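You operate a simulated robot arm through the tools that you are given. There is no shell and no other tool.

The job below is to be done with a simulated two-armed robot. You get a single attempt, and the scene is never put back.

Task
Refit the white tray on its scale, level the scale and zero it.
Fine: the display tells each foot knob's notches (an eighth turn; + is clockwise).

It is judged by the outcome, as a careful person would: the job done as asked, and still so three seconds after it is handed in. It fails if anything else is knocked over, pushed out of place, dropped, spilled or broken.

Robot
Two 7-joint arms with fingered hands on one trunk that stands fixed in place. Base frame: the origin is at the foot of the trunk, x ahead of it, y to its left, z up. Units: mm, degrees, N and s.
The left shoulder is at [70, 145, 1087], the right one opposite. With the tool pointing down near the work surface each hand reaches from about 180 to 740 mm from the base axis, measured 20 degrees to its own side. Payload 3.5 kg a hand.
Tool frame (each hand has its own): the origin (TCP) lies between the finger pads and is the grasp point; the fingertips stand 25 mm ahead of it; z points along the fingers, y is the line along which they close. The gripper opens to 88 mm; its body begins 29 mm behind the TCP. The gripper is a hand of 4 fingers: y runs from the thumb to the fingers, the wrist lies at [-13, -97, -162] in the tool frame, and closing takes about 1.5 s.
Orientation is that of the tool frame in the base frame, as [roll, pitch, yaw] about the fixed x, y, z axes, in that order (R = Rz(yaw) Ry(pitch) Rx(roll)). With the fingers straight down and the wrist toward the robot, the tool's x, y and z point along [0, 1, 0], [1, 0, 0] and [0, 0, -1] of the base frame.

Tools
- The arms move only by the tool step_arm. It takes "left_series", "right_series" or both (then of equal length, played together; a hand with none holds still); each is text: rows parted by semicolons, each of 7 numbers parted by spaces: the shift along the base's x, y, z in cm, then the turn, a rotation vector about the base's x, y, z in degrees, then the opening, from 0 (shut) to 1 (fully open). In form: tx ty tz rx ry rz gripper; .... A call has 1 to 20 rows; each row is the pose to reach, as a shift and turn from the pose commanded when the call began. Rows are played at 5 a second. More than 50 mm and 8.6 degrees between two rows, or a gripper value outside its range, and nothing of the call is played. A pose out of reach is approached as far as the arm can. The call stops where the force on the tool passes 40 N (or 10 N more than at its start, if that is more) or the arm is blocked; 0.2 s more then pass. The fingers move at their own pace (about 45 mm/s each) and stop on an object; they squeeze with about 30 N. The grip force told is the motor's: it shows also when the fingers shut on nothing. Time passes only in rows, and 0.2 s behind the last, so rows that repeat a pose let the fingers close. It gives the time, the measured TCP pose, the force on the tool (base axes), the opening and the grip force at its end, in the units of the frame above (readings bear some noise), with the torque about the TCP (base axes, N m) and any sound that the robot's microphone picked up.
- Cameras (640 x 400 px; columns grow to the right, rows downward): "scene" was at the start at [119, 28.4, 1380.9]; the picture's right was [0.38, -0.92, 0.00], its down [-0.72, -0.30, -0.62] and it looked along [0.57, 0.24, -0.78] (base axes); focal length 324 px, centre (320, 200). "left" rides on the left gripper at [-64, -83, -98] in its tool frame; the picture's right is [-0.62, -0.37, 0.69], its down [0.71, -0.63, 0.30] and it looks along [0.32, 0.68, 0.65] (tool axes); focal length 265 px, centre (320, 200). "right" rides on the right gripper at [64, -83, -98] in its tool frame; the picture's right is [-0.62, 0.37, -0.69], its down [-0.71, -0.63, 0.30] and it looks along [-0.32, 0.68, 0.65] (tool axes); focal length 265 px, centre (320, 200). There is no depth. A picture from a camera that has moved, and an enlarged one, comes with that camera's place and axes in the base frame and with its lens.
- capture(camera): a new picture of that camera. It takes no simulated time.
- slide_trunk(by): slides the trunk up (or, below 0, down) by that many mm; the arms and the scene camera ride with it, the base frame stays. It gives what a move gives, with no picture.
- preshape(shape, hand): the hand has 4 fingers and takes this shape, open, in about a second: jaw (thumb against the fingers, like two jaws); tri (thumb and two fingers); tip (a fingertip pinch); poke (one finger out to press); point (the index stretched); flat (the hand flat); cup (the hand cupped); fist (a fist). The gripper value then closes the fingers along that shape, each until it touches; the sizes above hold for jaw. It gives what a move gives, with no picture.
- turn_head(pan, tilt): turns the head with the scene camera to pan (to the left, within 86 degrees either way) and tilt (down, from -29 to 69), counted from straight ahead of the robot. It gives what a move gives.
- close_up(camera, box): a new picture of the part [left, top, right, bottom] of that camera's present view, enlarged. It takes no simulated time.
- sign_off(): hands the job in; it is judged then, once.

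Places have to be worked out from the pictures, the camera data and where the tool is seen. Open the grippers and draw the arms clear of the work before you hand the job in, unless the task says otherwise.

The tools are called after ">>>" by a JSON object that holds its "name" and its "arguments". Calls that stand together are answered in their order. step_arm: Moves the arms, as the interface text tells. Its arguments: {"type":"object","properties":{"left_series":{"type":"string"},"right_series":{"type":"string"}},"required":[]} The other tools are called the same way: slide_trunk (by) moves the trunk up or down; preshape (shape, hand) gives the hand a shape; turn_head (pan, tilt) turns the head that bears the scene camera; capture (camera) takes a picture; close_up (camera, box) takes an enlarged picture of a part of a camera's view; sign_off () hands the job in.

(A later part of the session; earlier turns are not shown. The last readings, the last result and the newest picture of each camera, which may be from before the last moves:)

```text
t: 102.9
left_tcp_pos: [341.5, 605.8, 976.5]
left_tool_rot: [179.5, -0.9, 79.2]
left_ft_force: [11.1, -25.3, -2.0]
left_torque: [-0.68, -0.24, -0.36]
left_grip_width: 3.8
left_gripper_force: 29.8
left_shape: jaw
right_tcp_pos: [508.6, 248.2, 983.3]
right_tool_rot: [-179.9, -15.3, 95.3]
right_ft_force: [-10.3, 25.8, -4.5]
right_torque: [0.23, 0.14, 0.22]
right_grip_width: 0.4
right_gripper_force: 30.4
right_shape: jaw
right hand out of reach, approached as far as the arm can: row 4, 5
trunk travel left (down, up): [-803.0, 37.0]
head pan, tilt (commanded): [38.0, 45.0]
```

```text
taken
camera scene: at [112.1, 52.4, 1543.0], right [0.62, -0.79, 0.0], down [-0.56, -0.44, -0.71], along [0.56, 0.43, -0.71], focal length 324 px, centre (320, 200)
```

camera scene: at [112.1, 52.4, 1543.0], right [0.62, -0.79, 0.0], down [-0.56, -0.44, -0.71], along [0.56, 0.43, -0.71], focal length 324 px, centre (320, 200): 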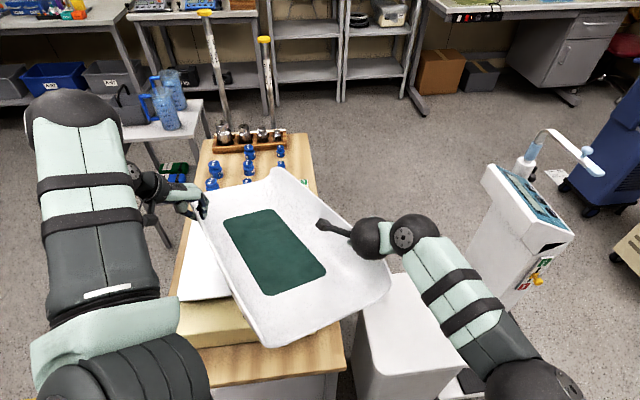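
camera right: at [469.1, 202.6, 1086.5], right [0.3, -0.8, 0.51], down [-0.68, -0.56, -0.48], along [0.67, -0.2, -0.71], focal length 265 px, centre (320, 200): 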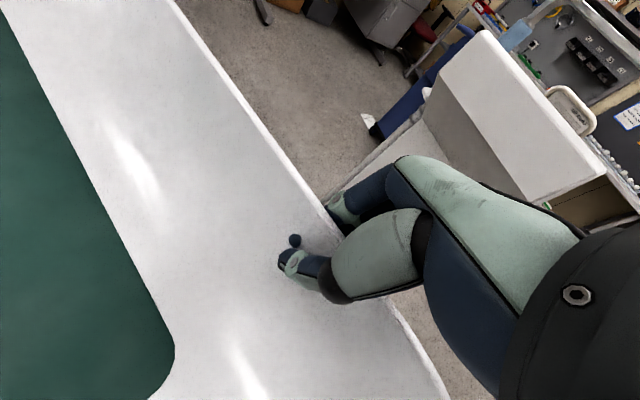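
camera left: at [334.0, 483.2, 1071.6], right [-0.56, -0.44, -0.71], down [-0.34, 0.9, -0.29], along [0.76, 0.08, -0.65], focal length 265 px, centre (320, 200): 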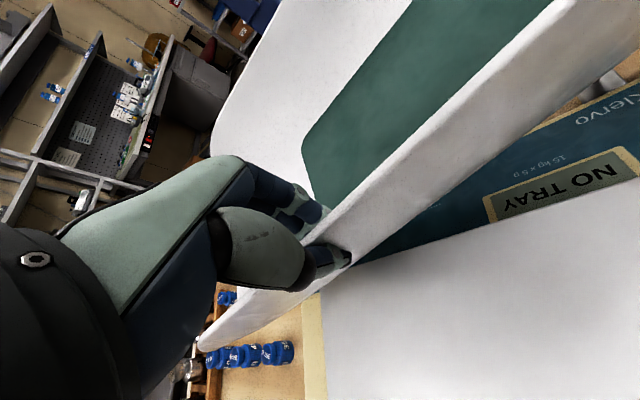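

The right arm reached its limit there and the tray is now stretched between the hands (25 N). I ease the left hand back toward the right to relieve it, then inspect the grips.

>>> {"name": "step_arm", "arguments": {"left_series": "0.4 -0.9 0 0 0 -0.5 0; 0.8 -1.8 0 0 0 -1 0; 0.8 -1.8 0 0 0 -1 0"}}

>>> {"name": "capture", "arguments": {"camera": "right"}}

>>> {"name": "capture", "arguments": {"camera": "left"}}

>>> {"name": "capture", "arguments": {"camera": "scene"}}

```text
t: 103.7
left_tcp_pos: [347.0, 593.5, 974.6]
left_tool_rot: [-179.6, -1.6, 78.6]
left_ft_force: [-0.5, 2.4, -3.5]
left_torque: [-0.07, 0.01, -0.05]
left_grip_width: 3.6
left_gripper_force: 29.7
left_shape: jaw
right_tcp_pos: [517.2, 240.8, 983.5]
right_tool_rot: [179.8, -14.7, 94.4]
right_ft_force: [0.5, -2.5, -2.7]
right_torque: [0.02, 0.07, 0.25]
right_grip_width: 0.5
right_gripper_force: 30.1
right_shape: jaw
trunk travel left (down, up): [-803.0, 37.0]
head pan, tilt (commanded): [38.0, 45.0]
```

```text
taken
camera right: at [429.4, 271.3, 1092.4], right [0.43, -0.74, 0.51], down [-0.58, -0.66, -0.48], along [0.69, -0.1, -0.71], focal length 265 px, centre (320, 200)
```

right: 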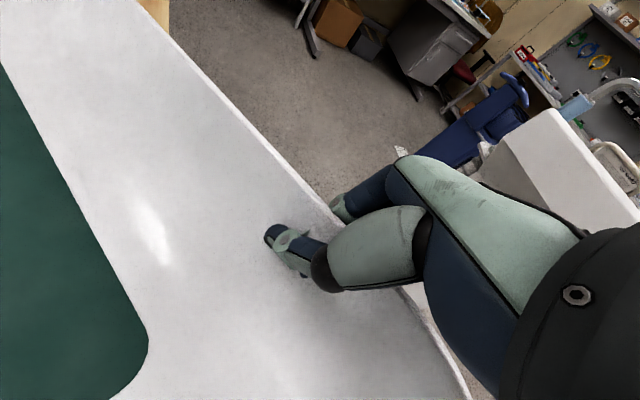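

```text
taken
camera left: at [253.5, 543.4, 1071.9], right [-0.48, -0.52, -0.71], down [-0.48, 0.83, -0.28], along [0.73, 0.2, -0.65], focal length 265 px, centre (320, 200)
```

left: 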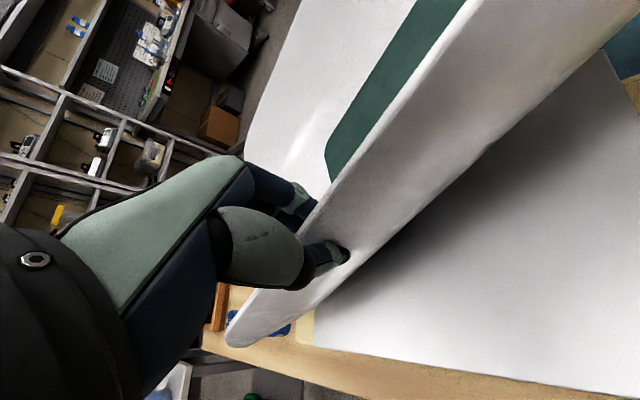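

```text
taken
camera scene: at [114.5, 51.1, 1542.8], right [0.62, -0.79, 0.0], down [-0.56, -0.44, -0.71], along [0.56, 0.43, -0.71], focal length 324 px, centre (320, 200)
```

scene: 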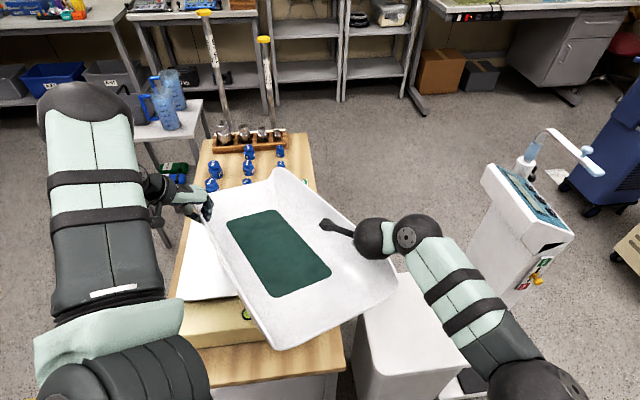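

The tension is gone; both hands share the weight again, with tray centre near (437, 433), heading ≈ 68°. The right wrist has more range when its shoulder is lower, so I raise both hands 5 cm and lower the trunk by the same, in turns.

>>> {"name": "step_arm", "arguments": {"left_series": "0 0 1.7 0 0 0 0; 0 0 3.4 0 0 0 0; 0 0 5 0 0 0 0", "right_series": "0 0 1.4 0 0 0 0; 0 0 2.8 0 0 0 0; 0 0 4.1 0 0 0 0"}}

>>> {"name": "slide_trunk", "arguments": {"by": -50}}

>>> {"name": "capture", "arguments": {"camera": "scene"}}

```text
t: 104.5
left_tcp_pos: [349.5, 588.9, 1027.2]
left_tool_rot: [180.0, -1.3, 78.4]
left_ft_force: [0.3, 0.6, -3.9]
left_torque: [-0.06, -0.05, -0.04]
left_grip_width: 3.0
left_gripper_force: 30.0
left_shape: jaw
right_tcp_pos: [514.4, 235.1, 1022.8]
right_tool_rot: [179.9, -15.1, 95.3]
right_ft_force: [-0.2, -1.1, -3.1]
right_torque: [0.2, 0.13, 0.2]
right_grip_width: 0.5
right_gripper_force: 30.0
right_shape: jaw
right hand out of reach, approached as far as the arm can: row 3
trunk travel left (down, up): [-803.0, 37.0]
head pan, tilt (commanded): [38.0, 45.0]
```

```text
t: 105.5
left_tcp_pos: [349.0, 591.1, 976.2]
left_tool_rot: [180.0, -1.3, 78.5]
left_ft_force: [3.5, -6.9, -3.1]
left_torque: [-0.2, -0.06, -0.16]
left_grip_width: 3.2
left_gripper_force: 29.6
left_shape: jaw
right_tcp_pos: [514.7, 235.1, 972.5]
right_tool_rot: [180.0, -14.9, 95.3]
right_ft_force: [-4.7, 6.1, -2.4]
right_torque: [0.22, 0.14, 0.26]
right_grip_width: 0.3
right_gripper_force: 30.1
right_shape: jaw
trunk travel left (down, up): [-753.0, 87.0]
head pan, tilt (commanded): [38.0, 45.0]
```

```text
taken
camera scene: at [114.0, 50.7, 1492.9], right [0.62, -0.79, 0.0], down [-0.56, -0.44, -0.71], along [0.56, 0.43, -0.71], focal length 324 px, centre (320, 200)
```

scene: 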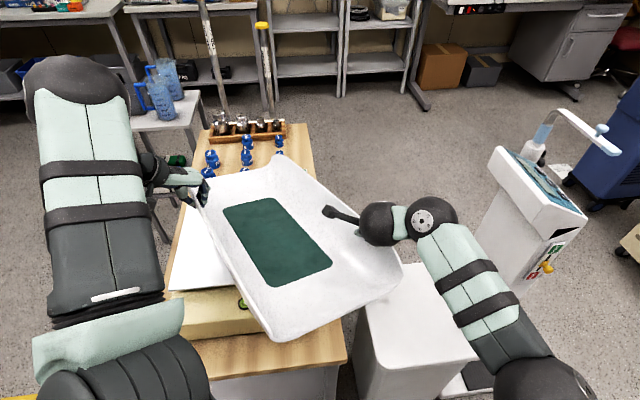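

Raising relative to the shoulder makes it worse, so that is not the way. I take a closer look to measure the tray's present pose before choosing the next move.

>>> {"name": "close_up", "arguments": {"camera": "scene", "box": [150, 130, 430, 360]}}

>>> {"name": "capture", "arguments": {"camera": "left"}}

>>> {"name": "capture", "arguments": {"camera": "right"}}

```text
1.74 times, centred on (290, 245) of scene
camera zoom: at [114.0, 50.7, 1492.9], right [0.62, -0.79, 0.0], down [-0.56, -0.44, -0.71], along [0.56, 0.43, -0.71], focal length 564 px, centre (372, 122)
```

zoom: 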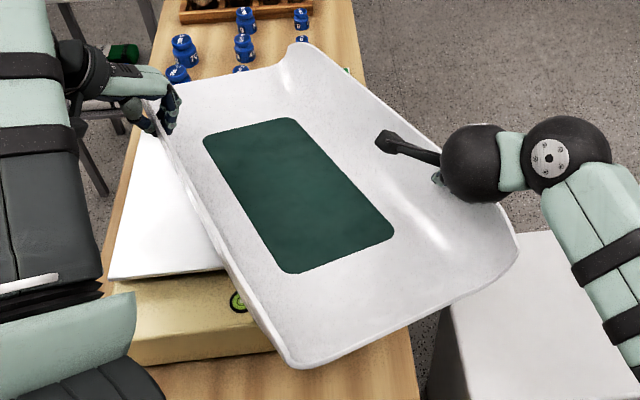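

```text
taken
camera left: at [254.5, 541.8, 1073.0], right [-0.48, -0.52, -0.71], down [-0.47, 0.83, -0.29], along [0.74, 0.2, -0.65], focal length 265 px, centre (320, 200)
```

left: 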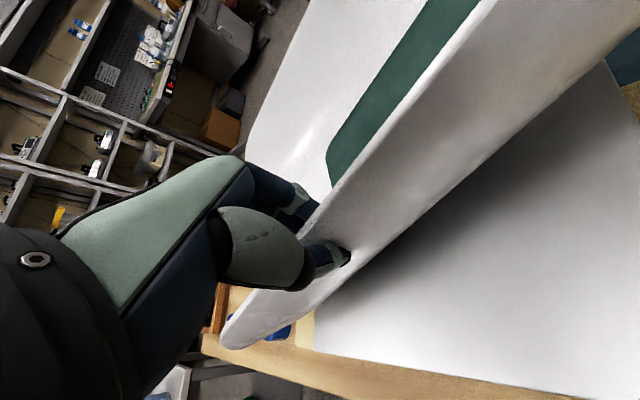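

```text
taken
camera right: at [427.6, 264.5, 1082.6], right [0.44, -0.74, 0.51], down [-0.57, -0.67, -0.48], along [0.7, -0.08, -0.71], focal length 265 px, centre (320, 200)
```

right: 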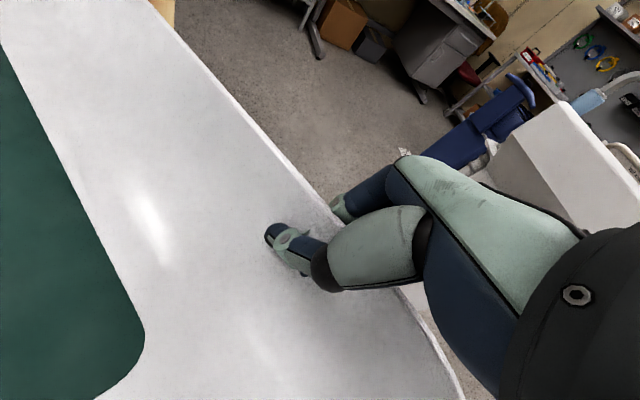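

The tray has pitched a little (far end ~6° down) and its centre is near (434, 443), heading 70° — just in front of the plate. Turning it further counter-clockwise gives the right wrist more room, so I move on while rotating, four small rows at a time.

>>> {"name": "step_arm", "arguments": {"left_series": "-0.96 0.34 0 0 0 2.25 0; -1.91 0.71 0 0 0 4.5 0; -2.95 1.11 0 0 0 6.75 0; -3.96 1.54 0 0 0 9 0", "right_series": "0.32 1.17 0 0 0 2.25 0; 0.63 2.37 0 0 0 4.5 0; 0.93 3.61 0 0 0 6.75 0; 1.2 4.87 0 0 0 9 0"}}

>>> {"name": "capture", "arguments": {"camera": "scene"}}

```text
t: 106.5
left_tcp_pos: [312.9, 604.3, 976.6]
left_tool_rot: [179.4, -0.9, 87.1]
left_ft_force: [15.1, -25.4, -1.2]
left_torque: [-0.53, -0.43, -0.4]
left_grip_width: 4.1
left_gripper_force: 30.1
left_shape: jaw
right_tcp_pos: [526.0, 247.6, 981.9]
right_tool_rot: [180.0, -15.3, 104.8]
right_ft_force: [-15.7, 26.7, -4.2]
right_torque: [0.22, 0.08, 0.31]
right_grip_width: 0.3
right_gripper_force: 30.1
right_shape: jaw
right hand out of reach, approached as far as the arm can: row 1, 2, 3, 4
trunk travel left (down, up): [-753.0, 87.0]
head pan, tilt (commanded): [38.0, 45.0]
```

```text
taken
camera scene: at [114.1, 50.7, 1492.9], right [0.62, -0.79, 0.0], down [-0.56, -0.44, -0.71], along [0.56, 0.43, -0.71], focal length 324 px, centre (320, 200)
```

scene: 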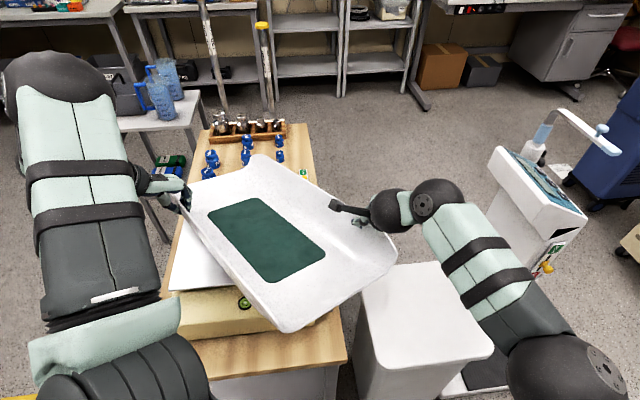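

The right arm cannot go farther left in this grip. But the tray's left part is already over the plate: I relieve the tension, then lower it so it rests on the plate while the left hand keeps hold.

>>> {"name": "step_arm", "arguments": {"left_series": "0.6 -1 0 0 0 0 0; 1.2 -2 0 0 0 0 0; 1.2 -2 0 0 0 0 0"}}

>>> {"name": "close_up", "arguments": {"camera": "scene", "box": [150, 130, 430, 360]}}

>>> {"name": "capture", "arguments": {"camera": "left"}}

```text
t: 107.3
left_tcp_pos: [319.5, 589.3, 976.0]
left_tool_rot: [-179.8, -1.6, 87.7]
left_ft_force: [-0.7, 3.6, -2.5]
left_torque: [0.01, -0.03, -0.07]
left_grip_width: 3.5
left_gripper_force: 30.3
left_shape: jaw
right_tcp_pos: [533.4, 239.1, 981.5]
right_tool_rot: [179.8, -14.5, 103.8]
right_ft_force: [0.4, -3.7, -3.0]
right_torque: [0.02, -0.06, 0.39]
right_grip_width: 0.6
right_gripper_force: 30.1
right_shape: jaw
trunk travel left (down, up): [-753.0, 87.0]
head pan, tilt (commanded): [38.0, 45.0]
```

```text
1.74 times, centred on (290, 245) of scene
camera zoom: at [114.0, 50.9, 1492.9], right [0.62, -0.79, 0.0], down [-0.56, -0.44, -0.71], along [0.56, 0.43, -0.71], focal length 564 px, centre (372, 122)
```

zoom: 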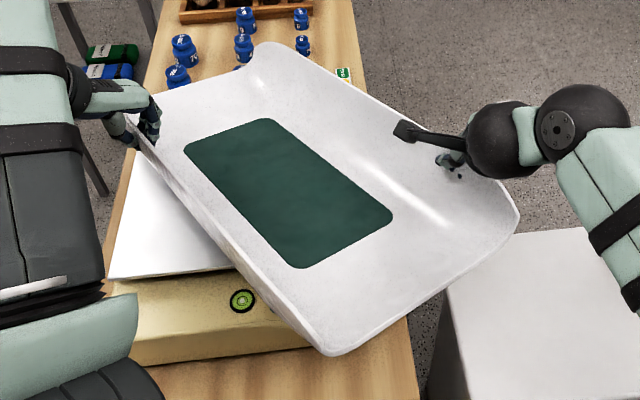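

```text
taken
camera left: at [234.6, 524.8, 1072.1], right [-0.4, -0.59, -0.71], down [-0.6, 0.75, -0.28], along [0.69, 0.32, -0.65], focal length 265 px, centre (320, 200)
```

left: 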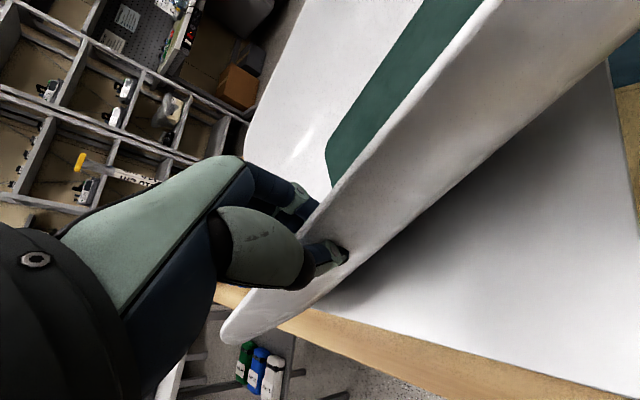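

The tray centre is now about (429, 461) with the far end pitched ~8° down and nearly touching the plate. I lower the trunk in small steps and watch the load shift.

>>> {"name": "slide_trunk", "arguments": {"by": -15}}

>>> {"name": "slide_trunk", "arguments": {"by": -10}}

>>> {"name": "capture", "arguments": {"camera": "left"}}

>>> {"name": "close_up", "arguments": {"camera": "scene", "box": [150, 130, 430, 360]}}

```text
t: 107.9
left_tcp_pos: [320.1, 586.9, 960.7]
left_tool_rot: [-179.8, -1.5, 87.7]
left_ft_force: [-4.0, 11.0, -3.7]
left_torque: [0.17, 0.02, 0.03]
left_grip_width: 3.4
left_gripper_force: 30.5
left_shape: jaw
right_tcp_pos: [532.3, 241.1, 966.9]
right_tool_rot: [179.9, -14.7, 104.0]
right_ft_force: [5.4, -10.1, -2.3]
right_torque: [-0.12, -0.18, 0.43]
right_grip_width: 0.2
right_gripper_force: 30.2
right_shape: jaw
trunk travel left (down, up): [-738.0, 102.0]
head pan, tilt (commanded): [38.0, 45.0]
```

```text
t: 108.5
left_tcp_pos: [321.7, 586.2, 950.9]
left_tool_rot: [-180.0, -1.4, 87.7]
left_ft_force: [-5.5, 11.7, -2.9]
left_torque: [0.24, 0.01, 0.04]
left_grip_width: 3.1
left_gripper_force: 30.4
left_shape: jaw
right_tcp_pos: [531.5, 241.9, 957.0]
right_tool_rot: [179.9, -15.0, 104.1]
right_ft_force: [6.0, -11.6, -2.9]
right_torque: [-0.12, -0.29, 0.46]
right_grip_width: 0.7
right_gripper_force: 30.0
right_shape: jaw
trunk travel left (down, up): [-728.0, 112.0]
head pan, tilt (commanded): [38.0, 45.0]
```

```text
taken
camera left: at [235.4, 524.1, 1047.4], right [-0.4, -0.59, -0.71], down [-0.6, 0.75, -0.28], along [0.7, 0.31, -0.65], focal length 265 px, centre (320, 200)
```

left: 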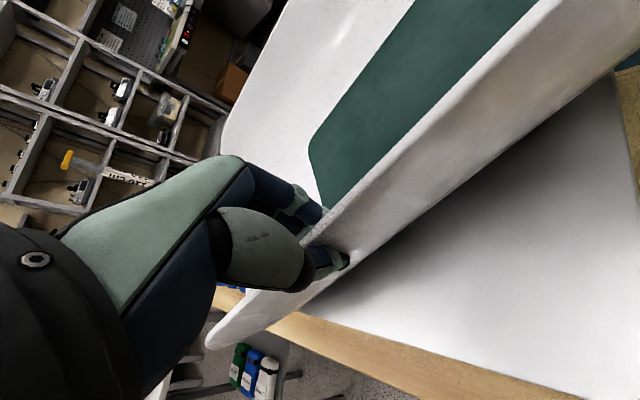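

```text
1.74 times, centred on (290, 245) of scene
camera zoom: at [114.3, 50.8, 1467.8], right [0.62, -0.79, 0.0], down [-0.56, -0.44, -0.71], along [0.56, 0.43, -0.71], focal length 564 px, centre (372, 122)
```

zoom: 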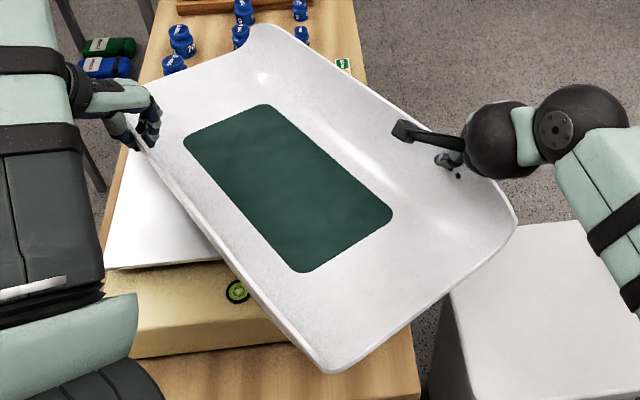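

The far end is meeting the plate and the tray is levelling, with some squeeze (12 N) between the hands. I ease the left hand outward 8 mm and continue lowering.

>>> {"name": "step_arm", "arguments": {"left_series": "-0.15 0.35 0 0 0 0 0; -0.3 0.7 0 0 0 0 0"}}

>>> {"name": "slide_trunk", "arguments": {"by": -10}}

>>> {"name": "slide_trunk", "arguments": {"by": -7}}

>>> {"name": "capture", "arguments": {"camera": "left"}}

>>> {"name": "close_up", "arguments": {"camera": "scene", "box": [150, 130, 430, 360]}}

```text
t: 109.1
left_tcp_pos: [319.3, 592.4, 952.2]
left_tool_rot: [179.8, -1.2, 87.4]
left_ft_force: [1.0, 1.3, -1.6]
left_torque: [0.05, -0.12, -0.12]
left_grip_width: 3.4
left_gripper_force: 30.0
left_shape: jaw
right_tcp_pos: [529.5, 243.9, 958.8]
right_tool_rot: [179.9, -15.2, 104.4]
right_ft_force: [-0.9, -1.5, -2.9]
right_torque: [-0.04, -0.15, 0.39]
right_grip_width: 0.4
right_gripper_force: 30.1
right_shape: jaw
trunk travel left (down, up): [-728.0, 112.0]
head pan, tilt (commanded): [38.0, 45.0]
```

```text
t: 109.7
left_tcp_pos: [318.6, 592.2, 942.0]
left_tool_rot: [179.9, -1.4, 87.5]
left_ft_force: [3.8, -4.8, -0.9]
left_torque: [-0.02, -0.24, -0.17]
left_grip_width: 3.5
left_gripper_force: 30.0
left_shape: jaw
right_tcp_pos: [529.6, 244.1, 947.8]
right_tool_rot: [179.9, -15.1, 104.4]
right_ft_force: [-3.2, 6.1, -2.8]
right_torque: [0.03, -0.14, 0.41]
right_grip_width: 0.6
right_gripper_force: 30.2
right_shape: jaw
trunk travel left (down, up): [-718.0, 122.0]
head pan, tilt (commanded): [38.0, 45.0]
```

```text
t: 110.2
left_tcp_pos: [318.6, 593.3, 935.2]
left_tool_rot: [180.0, -1.3, 87.4]
left_ft_force: [6.1, -8.7, -0.2]
left_torque: [-0.04, -0.35, -0.23]
left_grip_width: 3.8
left_gripper_force: 30.0
left_shape: jaw
right_tcp_pos: [530.1, 243.7, 941.4]
right_tool_rot: [179.9, -15.1, 104.3]
right_ft_force: [-7.2, 9.6, -3.4]
right_torque: [0.17, -0.17, 0.4]
right_grip_width: 0.5
right_gripper_force: 30.3
right_shape: jaw
trunk travel left (down, up): [-711.0, 129.0]
head pan, tilt (commanded): [38.0, 45.0]
```

```text
taken
camera left: at [232.7, 529.8, 1031.4], right [-0.39, -0.59, -0.71], down [-0.6, 0.75, -0.29], along [0.7, 0.31, -0.65], focal length 265 px, centre (320, 200)
```

left: 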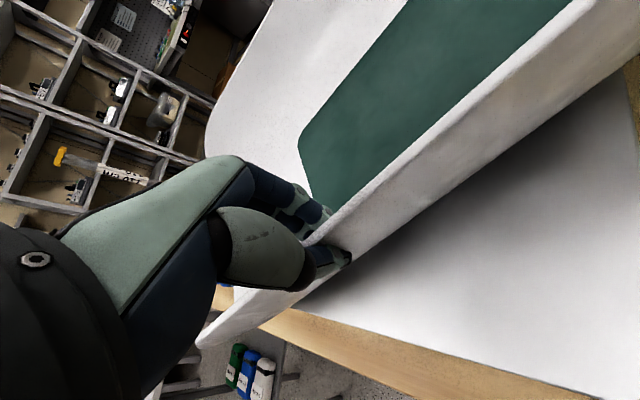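

```text
1.74 times, centred on (290, 245) of scene
camera zoom: at [113.7, 50.0, 1450.9], right [0.62, -0.79, 0.0], down [-0.56, -0.44, -0.71], along [0.56, 0.44, -0.71], focal length 564 px, centre (372, 122)
```

zoom: 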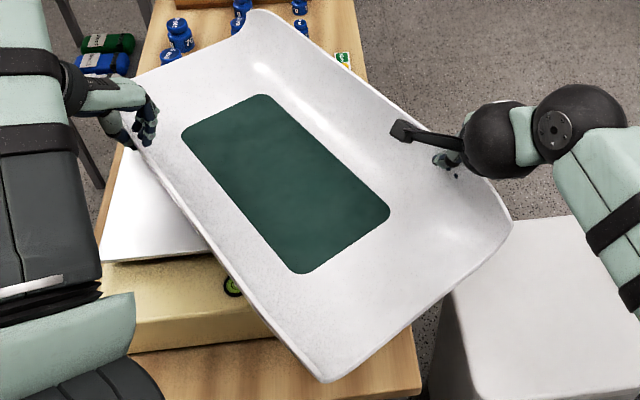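

The left side now rests on the plate (left load ~0, right ~3 N). I relieve the pull slightly and lower a little more.

>>> {"name": "step_arm", "arguments": {"left_series": "0.2 -0.3 0 0 0 0 0; 0.4 -0.6 0 0 0 0 0"}}

>>> {"name": "slide_trunk", "arguments": {"by": -5}}

>>> {"name": "capture", "arguments": {"camera": "scene"}}

>>> {"name": "capture", "arguments": {"camera": "left"}}

>>> {"name": "capture", "arguments": {"camera": "right"}}

```text
t: 110.8
left_tcp_pos: [320.8, 588.9, 934.2]
left_tool_rot: [-179.8, -1.5, 87.6]
left_ft_force: [-0.7, 0.5, 0.5]
left_torque: [0.11, -0.24, -0.1]
left_grip_width: 3.8
left_gripper_force: 30.5
left_shape: jaw
right_tcp_pos: [532.6, 240.6, 940.6]
right_tool_rot: [180.0, -14.8, 104.0]
right_ft_force: [-0.6, 0.4, -3.5]
right_torque: [0.05, -0.21, 0.38]
right_grip_width: 0.4
right_gripper_force: 30.6
right_shape: jaw
trunk travel left (down, up): [-711.0, 129.0]
head pan, tilt (commanded): [38.0, 45.0]
```

```text
t: 111.3
left_tcp_pos: [321.2, 588.4, 930.5]
left_tool_rot: [-179.9, -1.6, 87.6]
left_ft_force: [-3.7, 3.5, 5.6]
left_torque: [0.18, -0.2, -0.1]
left_grip_width: 4.0
left_gripper_force: 29.8
left_shape: jaw
right_tcp_pos: [531.2, 240.1, 935.5]
right_tool_rot: [179.8, -14.9, 104.0]
right_ft_force: [2.2, -3.9, -3.5]
right_torque: [-0.07, -0.22, 0.36]
right_grip_width: 0.5
right_gripper_force: 29.7
right_shape: jaw
trunk travel left (down, up): [-706.0, 134.0]
head pan, tilt (commanded): [38.0, 45.0]
```

```text
taken
camera scene: at [112.8, 49.0, 1446.1], right [0.62, -0.79, 0.0], down [-0.56, -0.43, -0.71], along [0.56, 0.44, -0.71], focal length 324 px, centre (320, 200)
```

scene: 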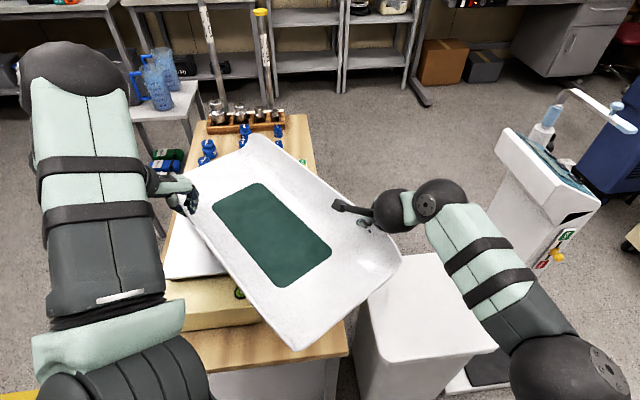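

```text
taken
camera left: at [235.3, 523.9, 1026.9], right [-0.39, -0.58, -0.71], down [-0.6, 0.75, -0.28], along [0.7, 0.31, -0.65], focal length 265 px, centre (320, 200)
```

left: 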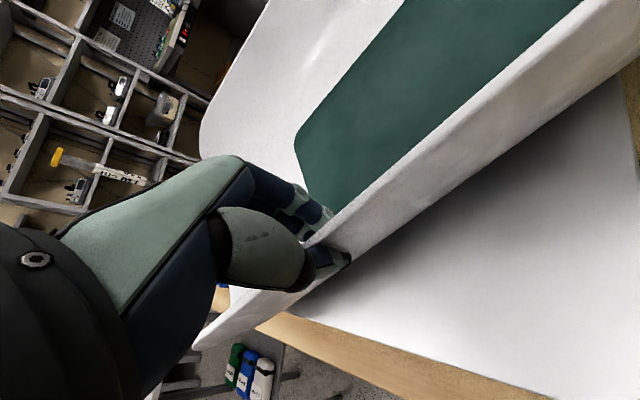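

```text
taken
camera right: at [440.5, 255.5, 1046.2], right [0.54, -0.66, 0.51], down [-0.46, -0.75, -0.48], along [0.7, 0.02, -0.71], focal length 265 px, centre (320, 200)
```

right: 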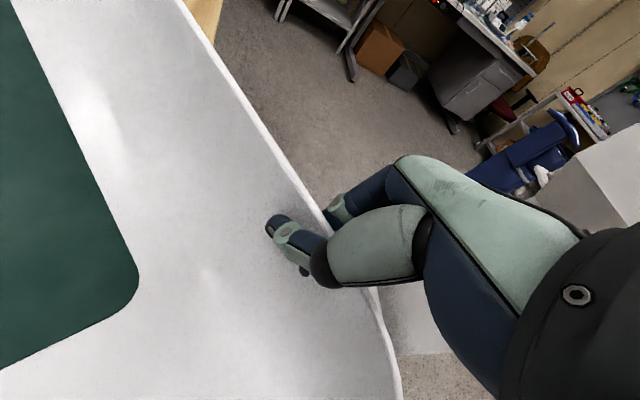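

The tray now rests on the plate with the left hand pressing it lightly. I open the right hand while the left keeps its grip, and watch that the tray stays put.

>>> {"name": "step_arm", "arguments": {"right_series": "0 0 0 0 0 0 0.1; 0 0 0 0 0 0 0.25; 0 0 0 0 0 0 0.45; 0 0 0 0 0 0 0.6; 0 0 0 0 0 0 0.75"}}

>>> {"name": "capture", "arguments": {"camera": "scene"}}

>>> {"name": "capture", "arguments": {"camera": "right"}}

```text
t: 112.5
left_tcp_pos: [321.3, 585.8, 931.8]
left_tool_rot: [180.0, -1.4, 87.5]
left_ft_force: [1.4, -2.2, 0.8]
left_torque: [0.19, -0.29, -0.19]
left_grip_width: 3.8
left_gripper_force: 30.0
left_shape: jaw
right_tcp_pos: [530.6, 241.1, 935.3]
right_tool_rot: [179.9, -14.9, 104.1]
right_ft_force: [-0.2, -0.1, 0.7]
right_torque: [0.0, 0.01, 0.0]
right_grip_width: 65.7
right_gripper_force: 0.1
right_shape: jaw
trunk travel left (down, up): [-706.0, 134.0]
head pan, tilt (commanded): [38.0, 45.0]
```

```text
taken
camera scene: at [113.5, 49.0, 1446.0], right [0.62, -0.79, 0.0], down [-0.56, -0.43, -0.71], along [0.56, 0.44, -0.71], focal length 324 px, centre (320, 200)
```

scene: 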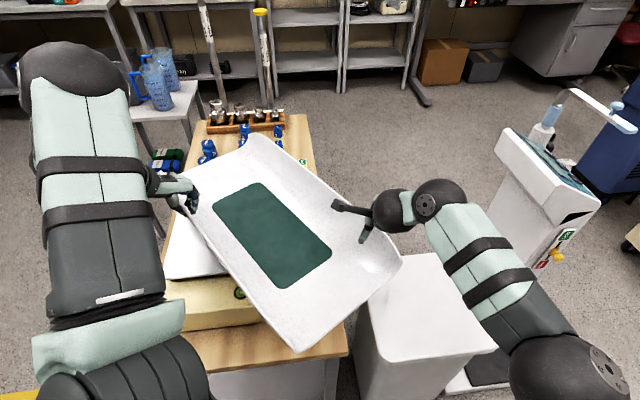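

```text
taken
camera right: at [440.1, 256.2, 1046.5], right [0.55, -0.67, 0.51], down [-0.46, -0.75, -0.48], along [0.7, 0.03, -0.71], focal length 265 px, centre (320, 200)
```

right: 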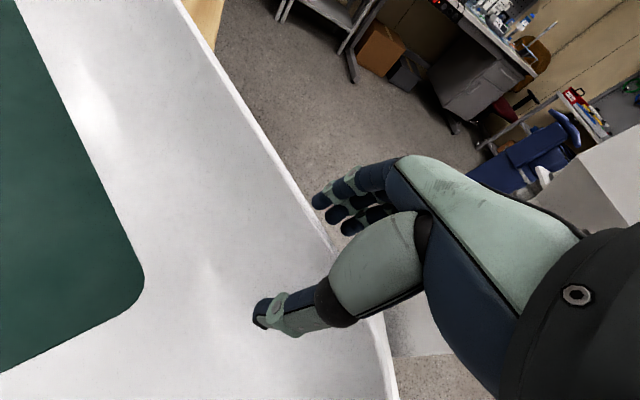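

The tray stays where it is, held by the left hand. I lift the right hand clear and move it away, then will drag the tray fully onto the plate with the left.

>>> {"name": "step_arm", "arguments": {"right_series": "0 0 2 0 0 0 1; 0 0 5 0 0 0 1; 0 0 8 0 0 0 1; 1 -2 11 0 0 0 1; 2 -5 12 0 0 0 1; 2 -9 12 0 0 0 1; 2 -13 12 0 0 0 1"}}

>>> {"name": "capture", "arguments": {"camera": "scene"}}

>>> {"name": "capture", "arguments": {"camera": "right"}}

```text
t: 114.2
left_tcp_pos: [321.2, 586.1, 931.5]
left_tool_rot: [-180.0, -1.5, 87.6]
left_ft_force: [-0.4, -0.2, 2.2]
left_torque: [0.19, -0.26, -0.12]
left_grip_width: 3.6
left_gripper_force: 30.4
left_shape: jaw
right_tcp_pos: [549.6, 108.9, 1056.0]
right_tool_rot: [179.9, -15.1, 104.2]
right_ft_force: [-0.7, 0.2, -0.1]
right_torque: [0.0, 0.01, 0.03]
right_grip_width: 87.4
right_gripper_force: 0.1
right_shape: jaw
right hand out of reach, approached as far as the arm can: row 3
trunk travel left (down, up): [-706.0, 134.0]
head pan, tilt (commanded): [38.0, 45.0]
```

```text
taken
camera scene: at [112.7, 47.9, 1446.1], right [0.62, -0.79, 0.0], down [-0.56, -0.43, -0.71], along [0.56, 0.44, -0.71], focal length 324 px, centre (320, 200)
```

scene: 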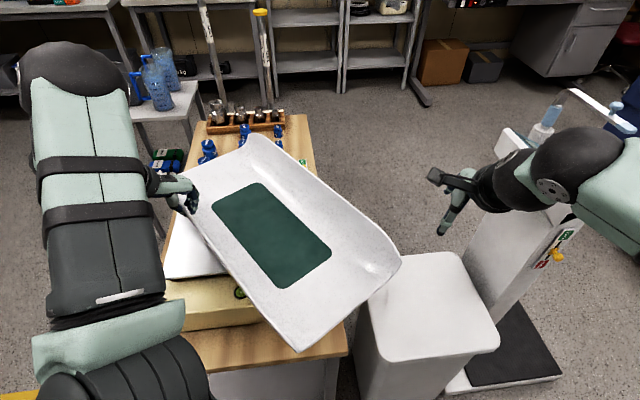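

```text
taken
camera right: at [459.1, 124.2, 1166.5], right [0.55, -0.67, 0.51], down [-0.46, -0.75, -0.48], along [0.7, 0.03, -0.71], focal length 265 px, centre (320, 200)
```

right: 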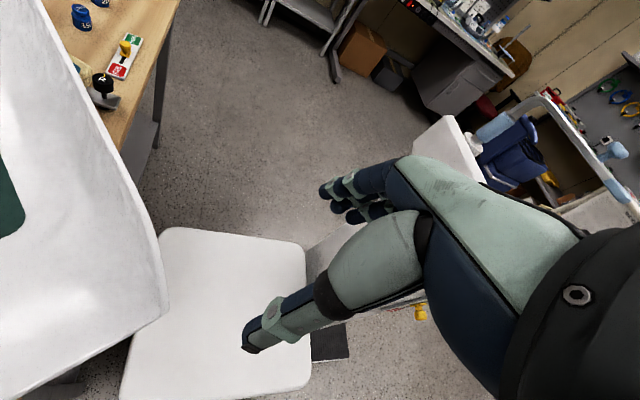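

The stand and all else are untouched. Now the left hand slides the tray back onto the plate, turning it slightly clockwise; first half.

>>> {"name": "step_arm", "arguments": {"left_series": "-0.4 1.26 0 0 0 -0.95 0; -0.79 2.52 0 0 0 -1.9 0; -1.18 3.78 0 0 0 -2.85 0; -1.58 5.04 0 0 0 -3.8 0; -1.97 6.3 0 0 0 -4.75 0"}}

>>> {"name": "capture", "arguments": {"camera": "scene"}}

>>> {"name": "capture", "arguments": {"camera": "left"}}

```text
t: 115.3
left_tcp_pos: [301.2, 650.6, 930.9]
left_tool_rot: [-179.9, -1.5, 82.9]
left_ft_force: [0.5, -1.2, -1.2]
left_torque: [0.08, -0.28, -0.11]
left_grip_width: 3.6
left_gripper_force: 30.1
left_shape: jaw
right_tcp_pos: [549.4, 112.4, 1055.9]
right_tool_rot: [179.7, -14.9, 104.2]
right_ft_force: [0.0, -0.2, -0.9]
right_torque: [-0.02, 0.01, -0.04]
right_grip_width: 87.5
right_gripper_force: 0.2
right_shape: jaw
trunk travel left (down, up): [-706.0, 134.0]
head pan, tilt (commanded): [38.0, 45.0]
```

```text
taken
camera scene: at [113.1, 50.6, 1446.0], right [0.62, -0.79, 0.0], down [-0.56, -0.44, -0.71], along [0.56, 0.43, -0.71], focal length 324 px, centre (320, 200)
```

scene: 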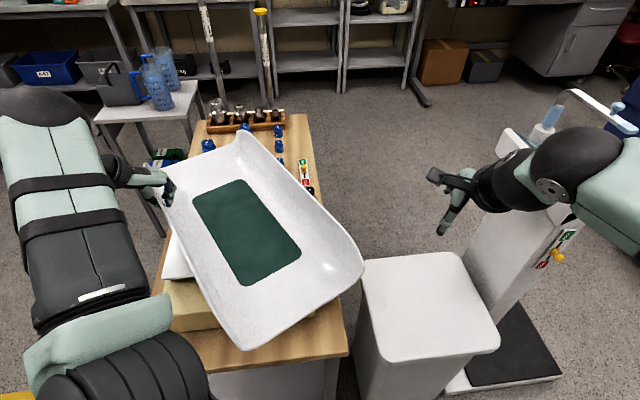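

```text
taken
camera left: at [210.9, 595.4, 1026.1], right [-0.44, -0.55, -0.71], down [-0.53, 0.8, -0.29], along [0.72, 0.25, -0.65], focal length 265 px, centre (320, 200)
```

left: 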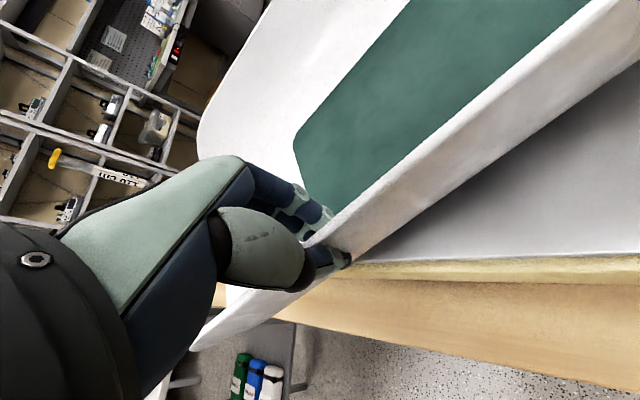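

Sliding works smoothly with almost no force. I do the second half.

>>> {"name": "step_arm", "arguments": {"left_series": "-0.38 1.28 0 0 0 -0.95 0; -0.76 2.56 0 0 0 -1.9 0; -1.13 3.85 0 0 0 -2.85 0; -1.51 5.14 0 0 0 -3.8 0; -1.89 6.4 0 0 0 -4.75 0"}}

>>> {"name": "capture", "arguments": {"camera": "scene"}}

>>> {"name": "close_up", "arguments": {"camera": "scene", "box": [100, 110, 380, 370]}}

```text
t: 116.5
left_tcp_pos: [282.5, 715.0, 930.4]
left_tool_rot: [-180.0, -1.4, 78.2]
left_ft_force: [0.8, -0.6, -2.7]
left_torque: [0.07, -0.25, -0.11]
left_grip_width: 4.1
left_gripper_force: 29.3
left_shape: jaw
right_tcp_pos: [550.1, 111.2, 1055.7]
right_tool_rot: [179.9, -14.9, 104.2]
right_ft_force: [-0.8, 0.7, 0.1]
right_torque: [-0.02, -0.03, -0.04]
right_grip_width: 87.4
right_gripper_force: 0.0
right_shape: jaw
trunk travel left (down, up): [-706.0, 134.0]
head pan, tilt (commanded): [38.0, 45.0]
```

```text
taken
camera scene: at [113.0, 50.5, 1446.0], right [0.62, -0.79, 0.0], down [-0.56, -0.44, -0.71], along [0.56, 0.43, -0.71], focal length 324 px, centre (320, 200)
```

scene: 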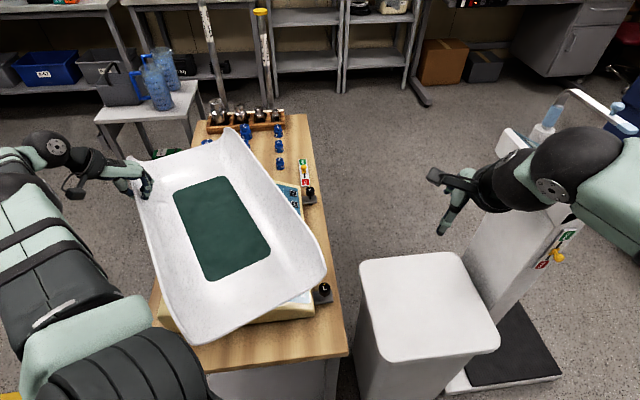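

```text
1.54 times, centred on (240, 240) of scene
camera zoom: at [113.0, 50.5, 1446.0], right [0.62, -0.79, 0.0], down [-0.56, -0.44, -0.71], along [0.56, 0.43, -0.71], focal length 499 px, centre (443, 138)
```

zoom: 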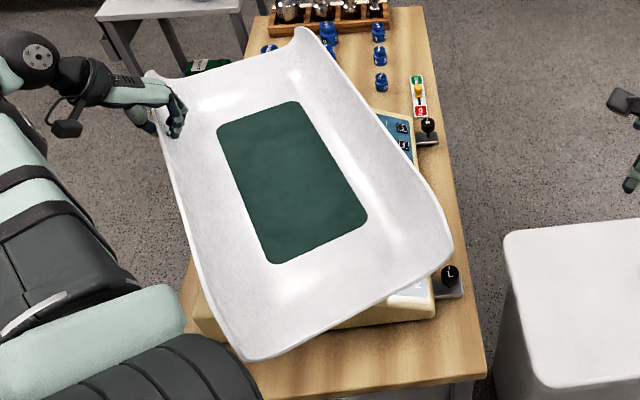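

The tray's centre now lies right on the plate centre (≈ 372, 565) with heading 69°; it still must turn 24° clockwise. I release the left hand and lift it, checking the tray stays.

>>> {"name": "step_arm", "arguments": {"left_series": "0 0 0 0 0 0 0.15; 0 0 0 0 0 0 0.4; 0 0 0 0 0 0 0.7; 0 0 0 0 0 0 0.9; 0 0 2 0 0 0 0.9; 0 0 5 0 0 0 0.9; 0 0 8 0 0 0 0.9; 0 0 11 0 0 0 0.9"}}

>>> {"name": "capture", "arguments": {"camera": "scene"}}

>>> {"name": "capture", "arguments": {"camera": "left"}}

```text
t: 118.3
left_tcp_pos: [281.8, 715.2, 1039.1]
left_tool_rot: [-179.9, -1.4, 78.2]
left_ft_force: [-0.3, 0.2, 0.3]
left_torque: [-0.02, 0.0, 0.0]
left_grip_width: 78.9
left_gripper_force: 0.1
left_shape: jaw
right_tcp_pos: [550.4, 110.9, 1055.2]
right_tool_rot: [179.8, -14.9, 104.2]
right_ft_force: [-0.3, -0.5, -0.5]
right_torque: [0.03, 0.03, -0.01]
right_grip_width: 87.7
right_gripper_force: 0.0
right_shape: jaw
trunk travel left (down, up): [-706.0, 134.0]
head pan, tilt (commanded): [38.0, 45.0]
```

```text
taken
camera scene: at [113.3, 49.7, 1446.0], right [0.62, -0.79, 0.0], down [-0.56, -0.44, -0.71], along [0.56, 0.44, -0.71], focal length 324 px, centre (320, 200)
```

scene: 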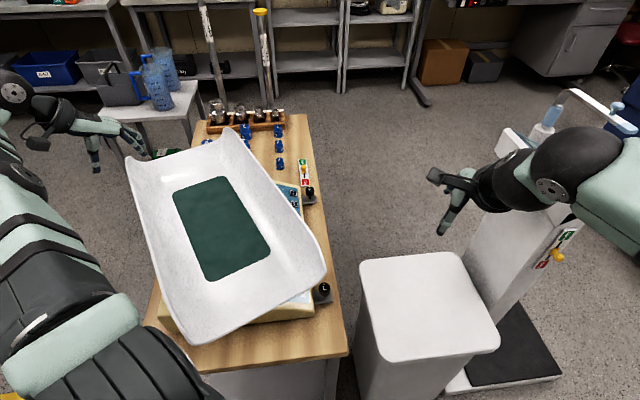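

```text
taken
camera left: at [187.4, 666.4, 1136.1], right [-0.49, -0.51, -0.71], down [-0.47, 0.84, -0.29], along [0.74, 0.19, -0.65], focal length 265 px, centre (320, 200)
```

left: 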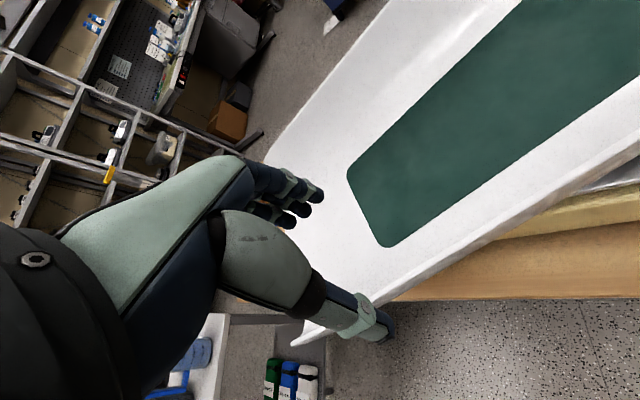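

The tray rests stably. I bring the left hand along to the near-left part of the rim (about (179, 447)), at safe height, to turn the tray from there.

>>> {"name": "step_arm", "arguments": {"left_series": "-1.5 -4 0.5 0 0 3 0.9; -3 -8 0.5 0 0 6 0.9; -4.5 -12 0.5 0 0 9 0.9; -6 -16 0.5 0 0 12 0.9"}}

>>> {"name": "step_arm", "arguments": {"left_series": "-1.4 -3.6 0 0 0 3 0.9; -2.8 -7.2 0 0 0 6 0.9; -4.3 -10.8 0 0 0 10 0.9"}}

>>> {"name": "capture", "arguments": {"camera": "scene"}}

>>> {"name": "capture", "arguments": {"camera": "left"}}

```text
t: 119.3
left_tcp_pos: [224.8, 550.6, 1046.9]
left_tool_rot: [-179.9, -1.8, 89.9]
left_ft_force: [-0.1, -0.5, -0.4]
left_torque: [0.0, -0.01, 0.0]
left_grip_width: 79.2
left_gripper_force: 0.0
left_shape: jaw
right_tcp_pos: [551.3, 109.4, 1055.9]
right_tool_rot: [179.8, -15.2, 104.1]
right_ft_force: [0.3, 0.0, 0.9]
right_torque: [0.04, 0.04, -0.02]
right_grip_width: 87.5
right_gripper_force: 0.0
right_shape: jaw
trunk travel left (down, up): [-706.0, 134.0]
head pan, tilt (commanded): [38.0, 45.0]
```

```text
t: 120.2
left_tcp_pos: [182.2, 448.5, 1044.9]
left_tool_rot: [-179.8, -1.4, 100.0]
left_ft_force: [0.3, 0.3, -0.1]
left_torque: [-0.01, 0.01, -0.01]
left_grip_width: 79.4
left_gripper_force: 0.1
left_shape: jaw
right_tcp_pos: [550.8, 112.1, 1054.8]
right_tool_rot: [179.9, -15.0, 104.3]
right_ft_force: [-0.4, -0.5, 0.1]
right_torque: [-0.04, 0.01, -0.02]
right_grip_width: 87.5
right_gripper_force: 0.1
right_shape: jaw
trunk travel left (down, up): [-706.0, 134.0]
head pan, tilt (commanded): [38.0, 45.0]
```

```text
taken
camera scene: at [114.1, 49.5, 1445.9], right [0.62, -0.79, 0.0], down [-0.56, -0.44, -0.71], along [0.56, 0.44, -0.71], focal length 324 px, centre (320, 200)
```

scene: 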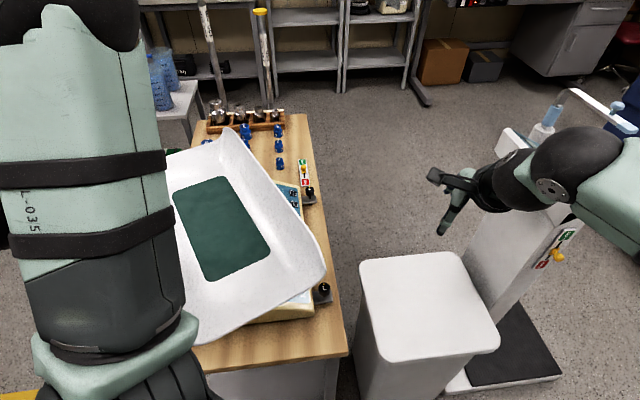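

```text
taken
camera left: at [111.3, 368.8, 1141.4], right [-0.26, -0.66, -0.71], down [-0.75, 0.6, -0.29], along [0.61, 0.45, -0.65], focal length 265 px, centre (320, 200)
```

left: 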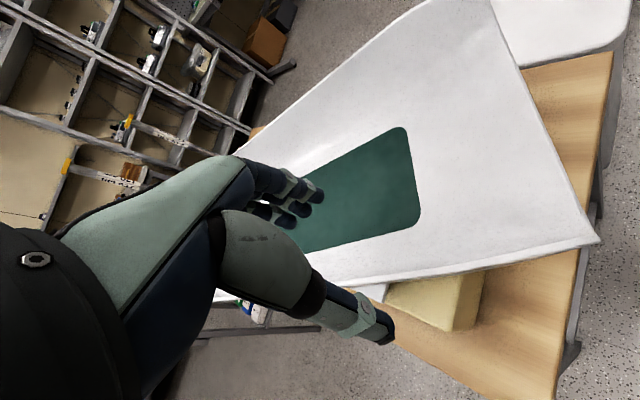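

The hand is right above the rim (134 mm off the tray axis). I lower it to straddle the rim and close.

>>> {"name": "step_arm", "arguments": {"left_series": "0 0 -4 0 0 0 0.9; 0 0 -8 0 0 0 0.9; 0 0 -10 0 0 0 0.9; 0 0 -11.5 0 0 0 0.9"}}

>>> {"name": "capture", "arguments": {"camera": "left"}}

```text
t: 121.2
left_tcp_pos: [180.4, 452.3, 928.7]
left_tool_rot: [-180.0, -1.3, 100.0]
left_ft_force: [-0.3, 0.6, -0.1]
left_torque: [-0.01, -0.05, -0.01]
left_grip_width: 79.1
left_gripper_force: 0.0
left_shape: jaw
left hand out of reach, approached as far as the arm can: row 1, 2, 3, 4
right_tcp_pos: [549.5, 111.1, 1054.5]
right_tool_rot: [179.7, -14.9, 104.2]
right_ft_force: [-0.4, -0.5, 0.2]
right_torque: [-0.02, -0.01, -0.01]
right_grip_width: 87.5
right_gripper_force: 0.0
right_shape: jaw
trunk travel left (down, up): [-706.0, 134.0]
head pan, tilt (commanded): [38.0, 45.0]
```

```text
taken
camera left: at [110.5, 373.0, 1024.9], right [-0.26, -0.66, -0.71], down [-0.75, 0.6, -0.29], along [0.61, 0.45, -0.65], focal length 265 px, centre (320, 200)
```

left: 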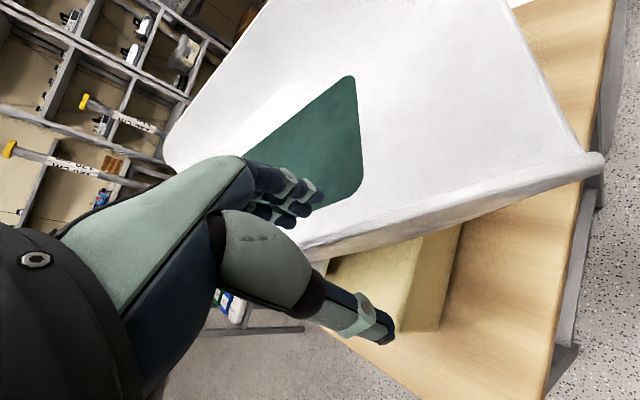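

It's at the folded-arm limit but in place, straddling the rim. I close the grip.

>>> {"name": "step_arm", "arguments": {"left_series": "0 0 0 0 0 0 0.5; 0 0 0 0 0 0 0.2; 0 0 0 0 0 0 0; 0 0 0 0 0 0 0; 0 0 0 0 0 0 0; 0 0 0 0 0 0 0; 0 0 0 0 0 0 0; 0 0 0 0 0 0 0"}}

>>> {"name": "capture", "arguments": {"camera": "left"}}

```text
t: 123.0
left_tcp_pos: [180.4, 453.6, 928.1]
left_tool_rot: [-180.0, -1.3, 100.0]
left_ft_force: [0.1, -0.1, -0.2]
left_torque: [0.09, -0.28, -0.18]
left_grip_width: 9.5
left_gripper_force: 29.8
left_shape: jaw
right_tcp_pos: [549.8, 111.3, 1055.5]
right_tool_rot: [179.9, -14.9, 104.2]
right_ft_force: [0.2, 0.1, 0.0]
right_torque: [0.06, 0.05, -0.01]
right_grip_width: 87.6
right_gripper_force: 0.1
right_shape: jaw
trunk travel left (down, up): [-706.0, 134.0]
head pan, tilt (commanded): [38.0, 45.0]
```

```text
taken
camera left: at [110.7, 372.6, 1025.3], right [-0.26, -0.66, -0.71], down [-0.75, 0.6, -0.29], along [0.61, 0.45, -0.65], focal length 265 px, centre (320, 200)
```

left: 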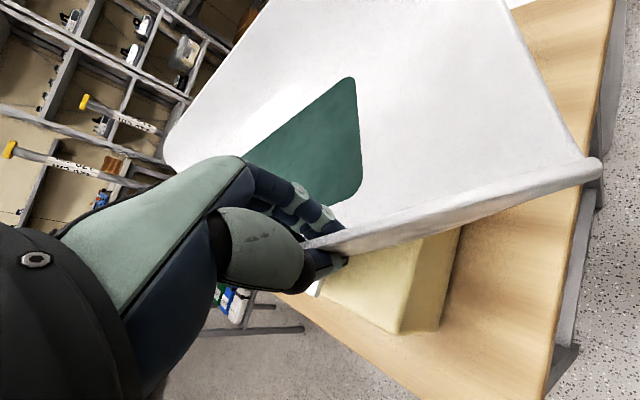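

The rim is held. Now I turn the tray about the plate centre, first 12° clockwise, sliding it on the plate.

>>> {"name": "step_arm", "arguments": {"left_series": "-0.56 1.02 0 0 0 -3 0; -1.06 2.06 0 0 0 -6 0; -1.51 3.13 0 0 0 -9 0; -1.9 4.22 0 0 0 -12 0"}}

>>> {"name": "capture", "arguments": {"camera": "scene"}}

>>> {"name": "capture", "arguments": {"camera": "left"}}

```text
t: 124.0
left_tcp_pos: [160.5, 495.7, 928.9]
left_tool_rot: [180.0, -1.2, 88.0]
left_ft_force: [-1.8, -1.6, 0.3]
left_torque: [0.0, -0.21, -0.08]
left_grip_width: 9.0
left_gripper_force: 30.0
left_shape: jaw
right_tcp_pos: [549.8, 111.8, 1055.6]
right_tool_rot: [179.9, -14.9, 104.3]
right_ft_force: [-0.6, 0.0, -0.7]
right_torque: [-0.02, 0.01, -0.01]
right_grip_width: 87.6
right_gripper_force: 0.0
right_shape: jaw
trunk travel left (down, up): [-706.0, 134.0]
head pan, tilt (commanded): [38.0, 45.0]
```

```text
taken
camera scene: at [112.7, 50.7, 1446.0], right [0.62, -0.79, 0.0], down [-0.56, -0.44, -0.71], along [0.56, 0.43, -0.71], focal length 324 px, centre (320, 200)
```

scene: 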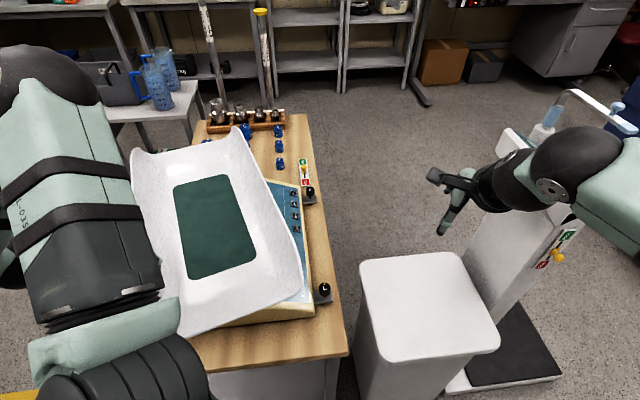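

```text
taken
camera left: at [75.9, 431.7, 1025.1], right [-0.39, -0.59, -0.71], down [-0.6, 0.74, -0.29], along [0.69, 0.32, -0.65], focal length 265 px, centre (320, 200)
```

left: 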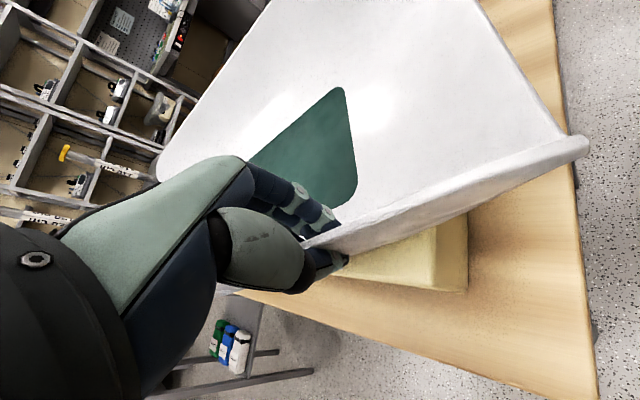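

It turns nicely with about 2 N. I measure the tray's pose before going on.

>>> {"name": "close_up", "arguments": {"camera": "scene", "box": [110, 110, 350, 350]}}

```text
1.67 times, centred on (230, 230) of scene
camera zoom: at [112.7, 50.7, 1446.0], right [0.62, -0.79, 0.0], down [-0.56, -0.44, -0.71], along [0.56, 0.43, -0.71], focal length 541 px, centre (470, 150)
```

zoom: 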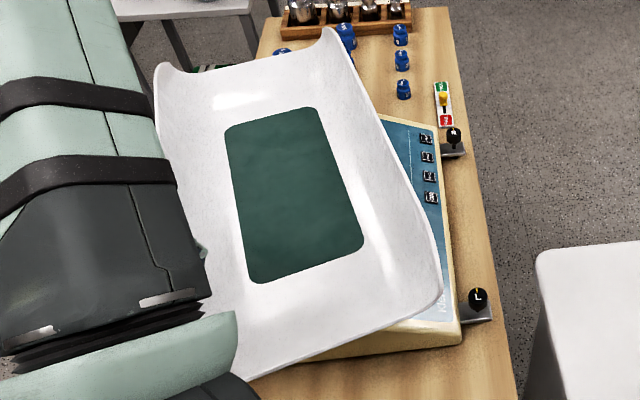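

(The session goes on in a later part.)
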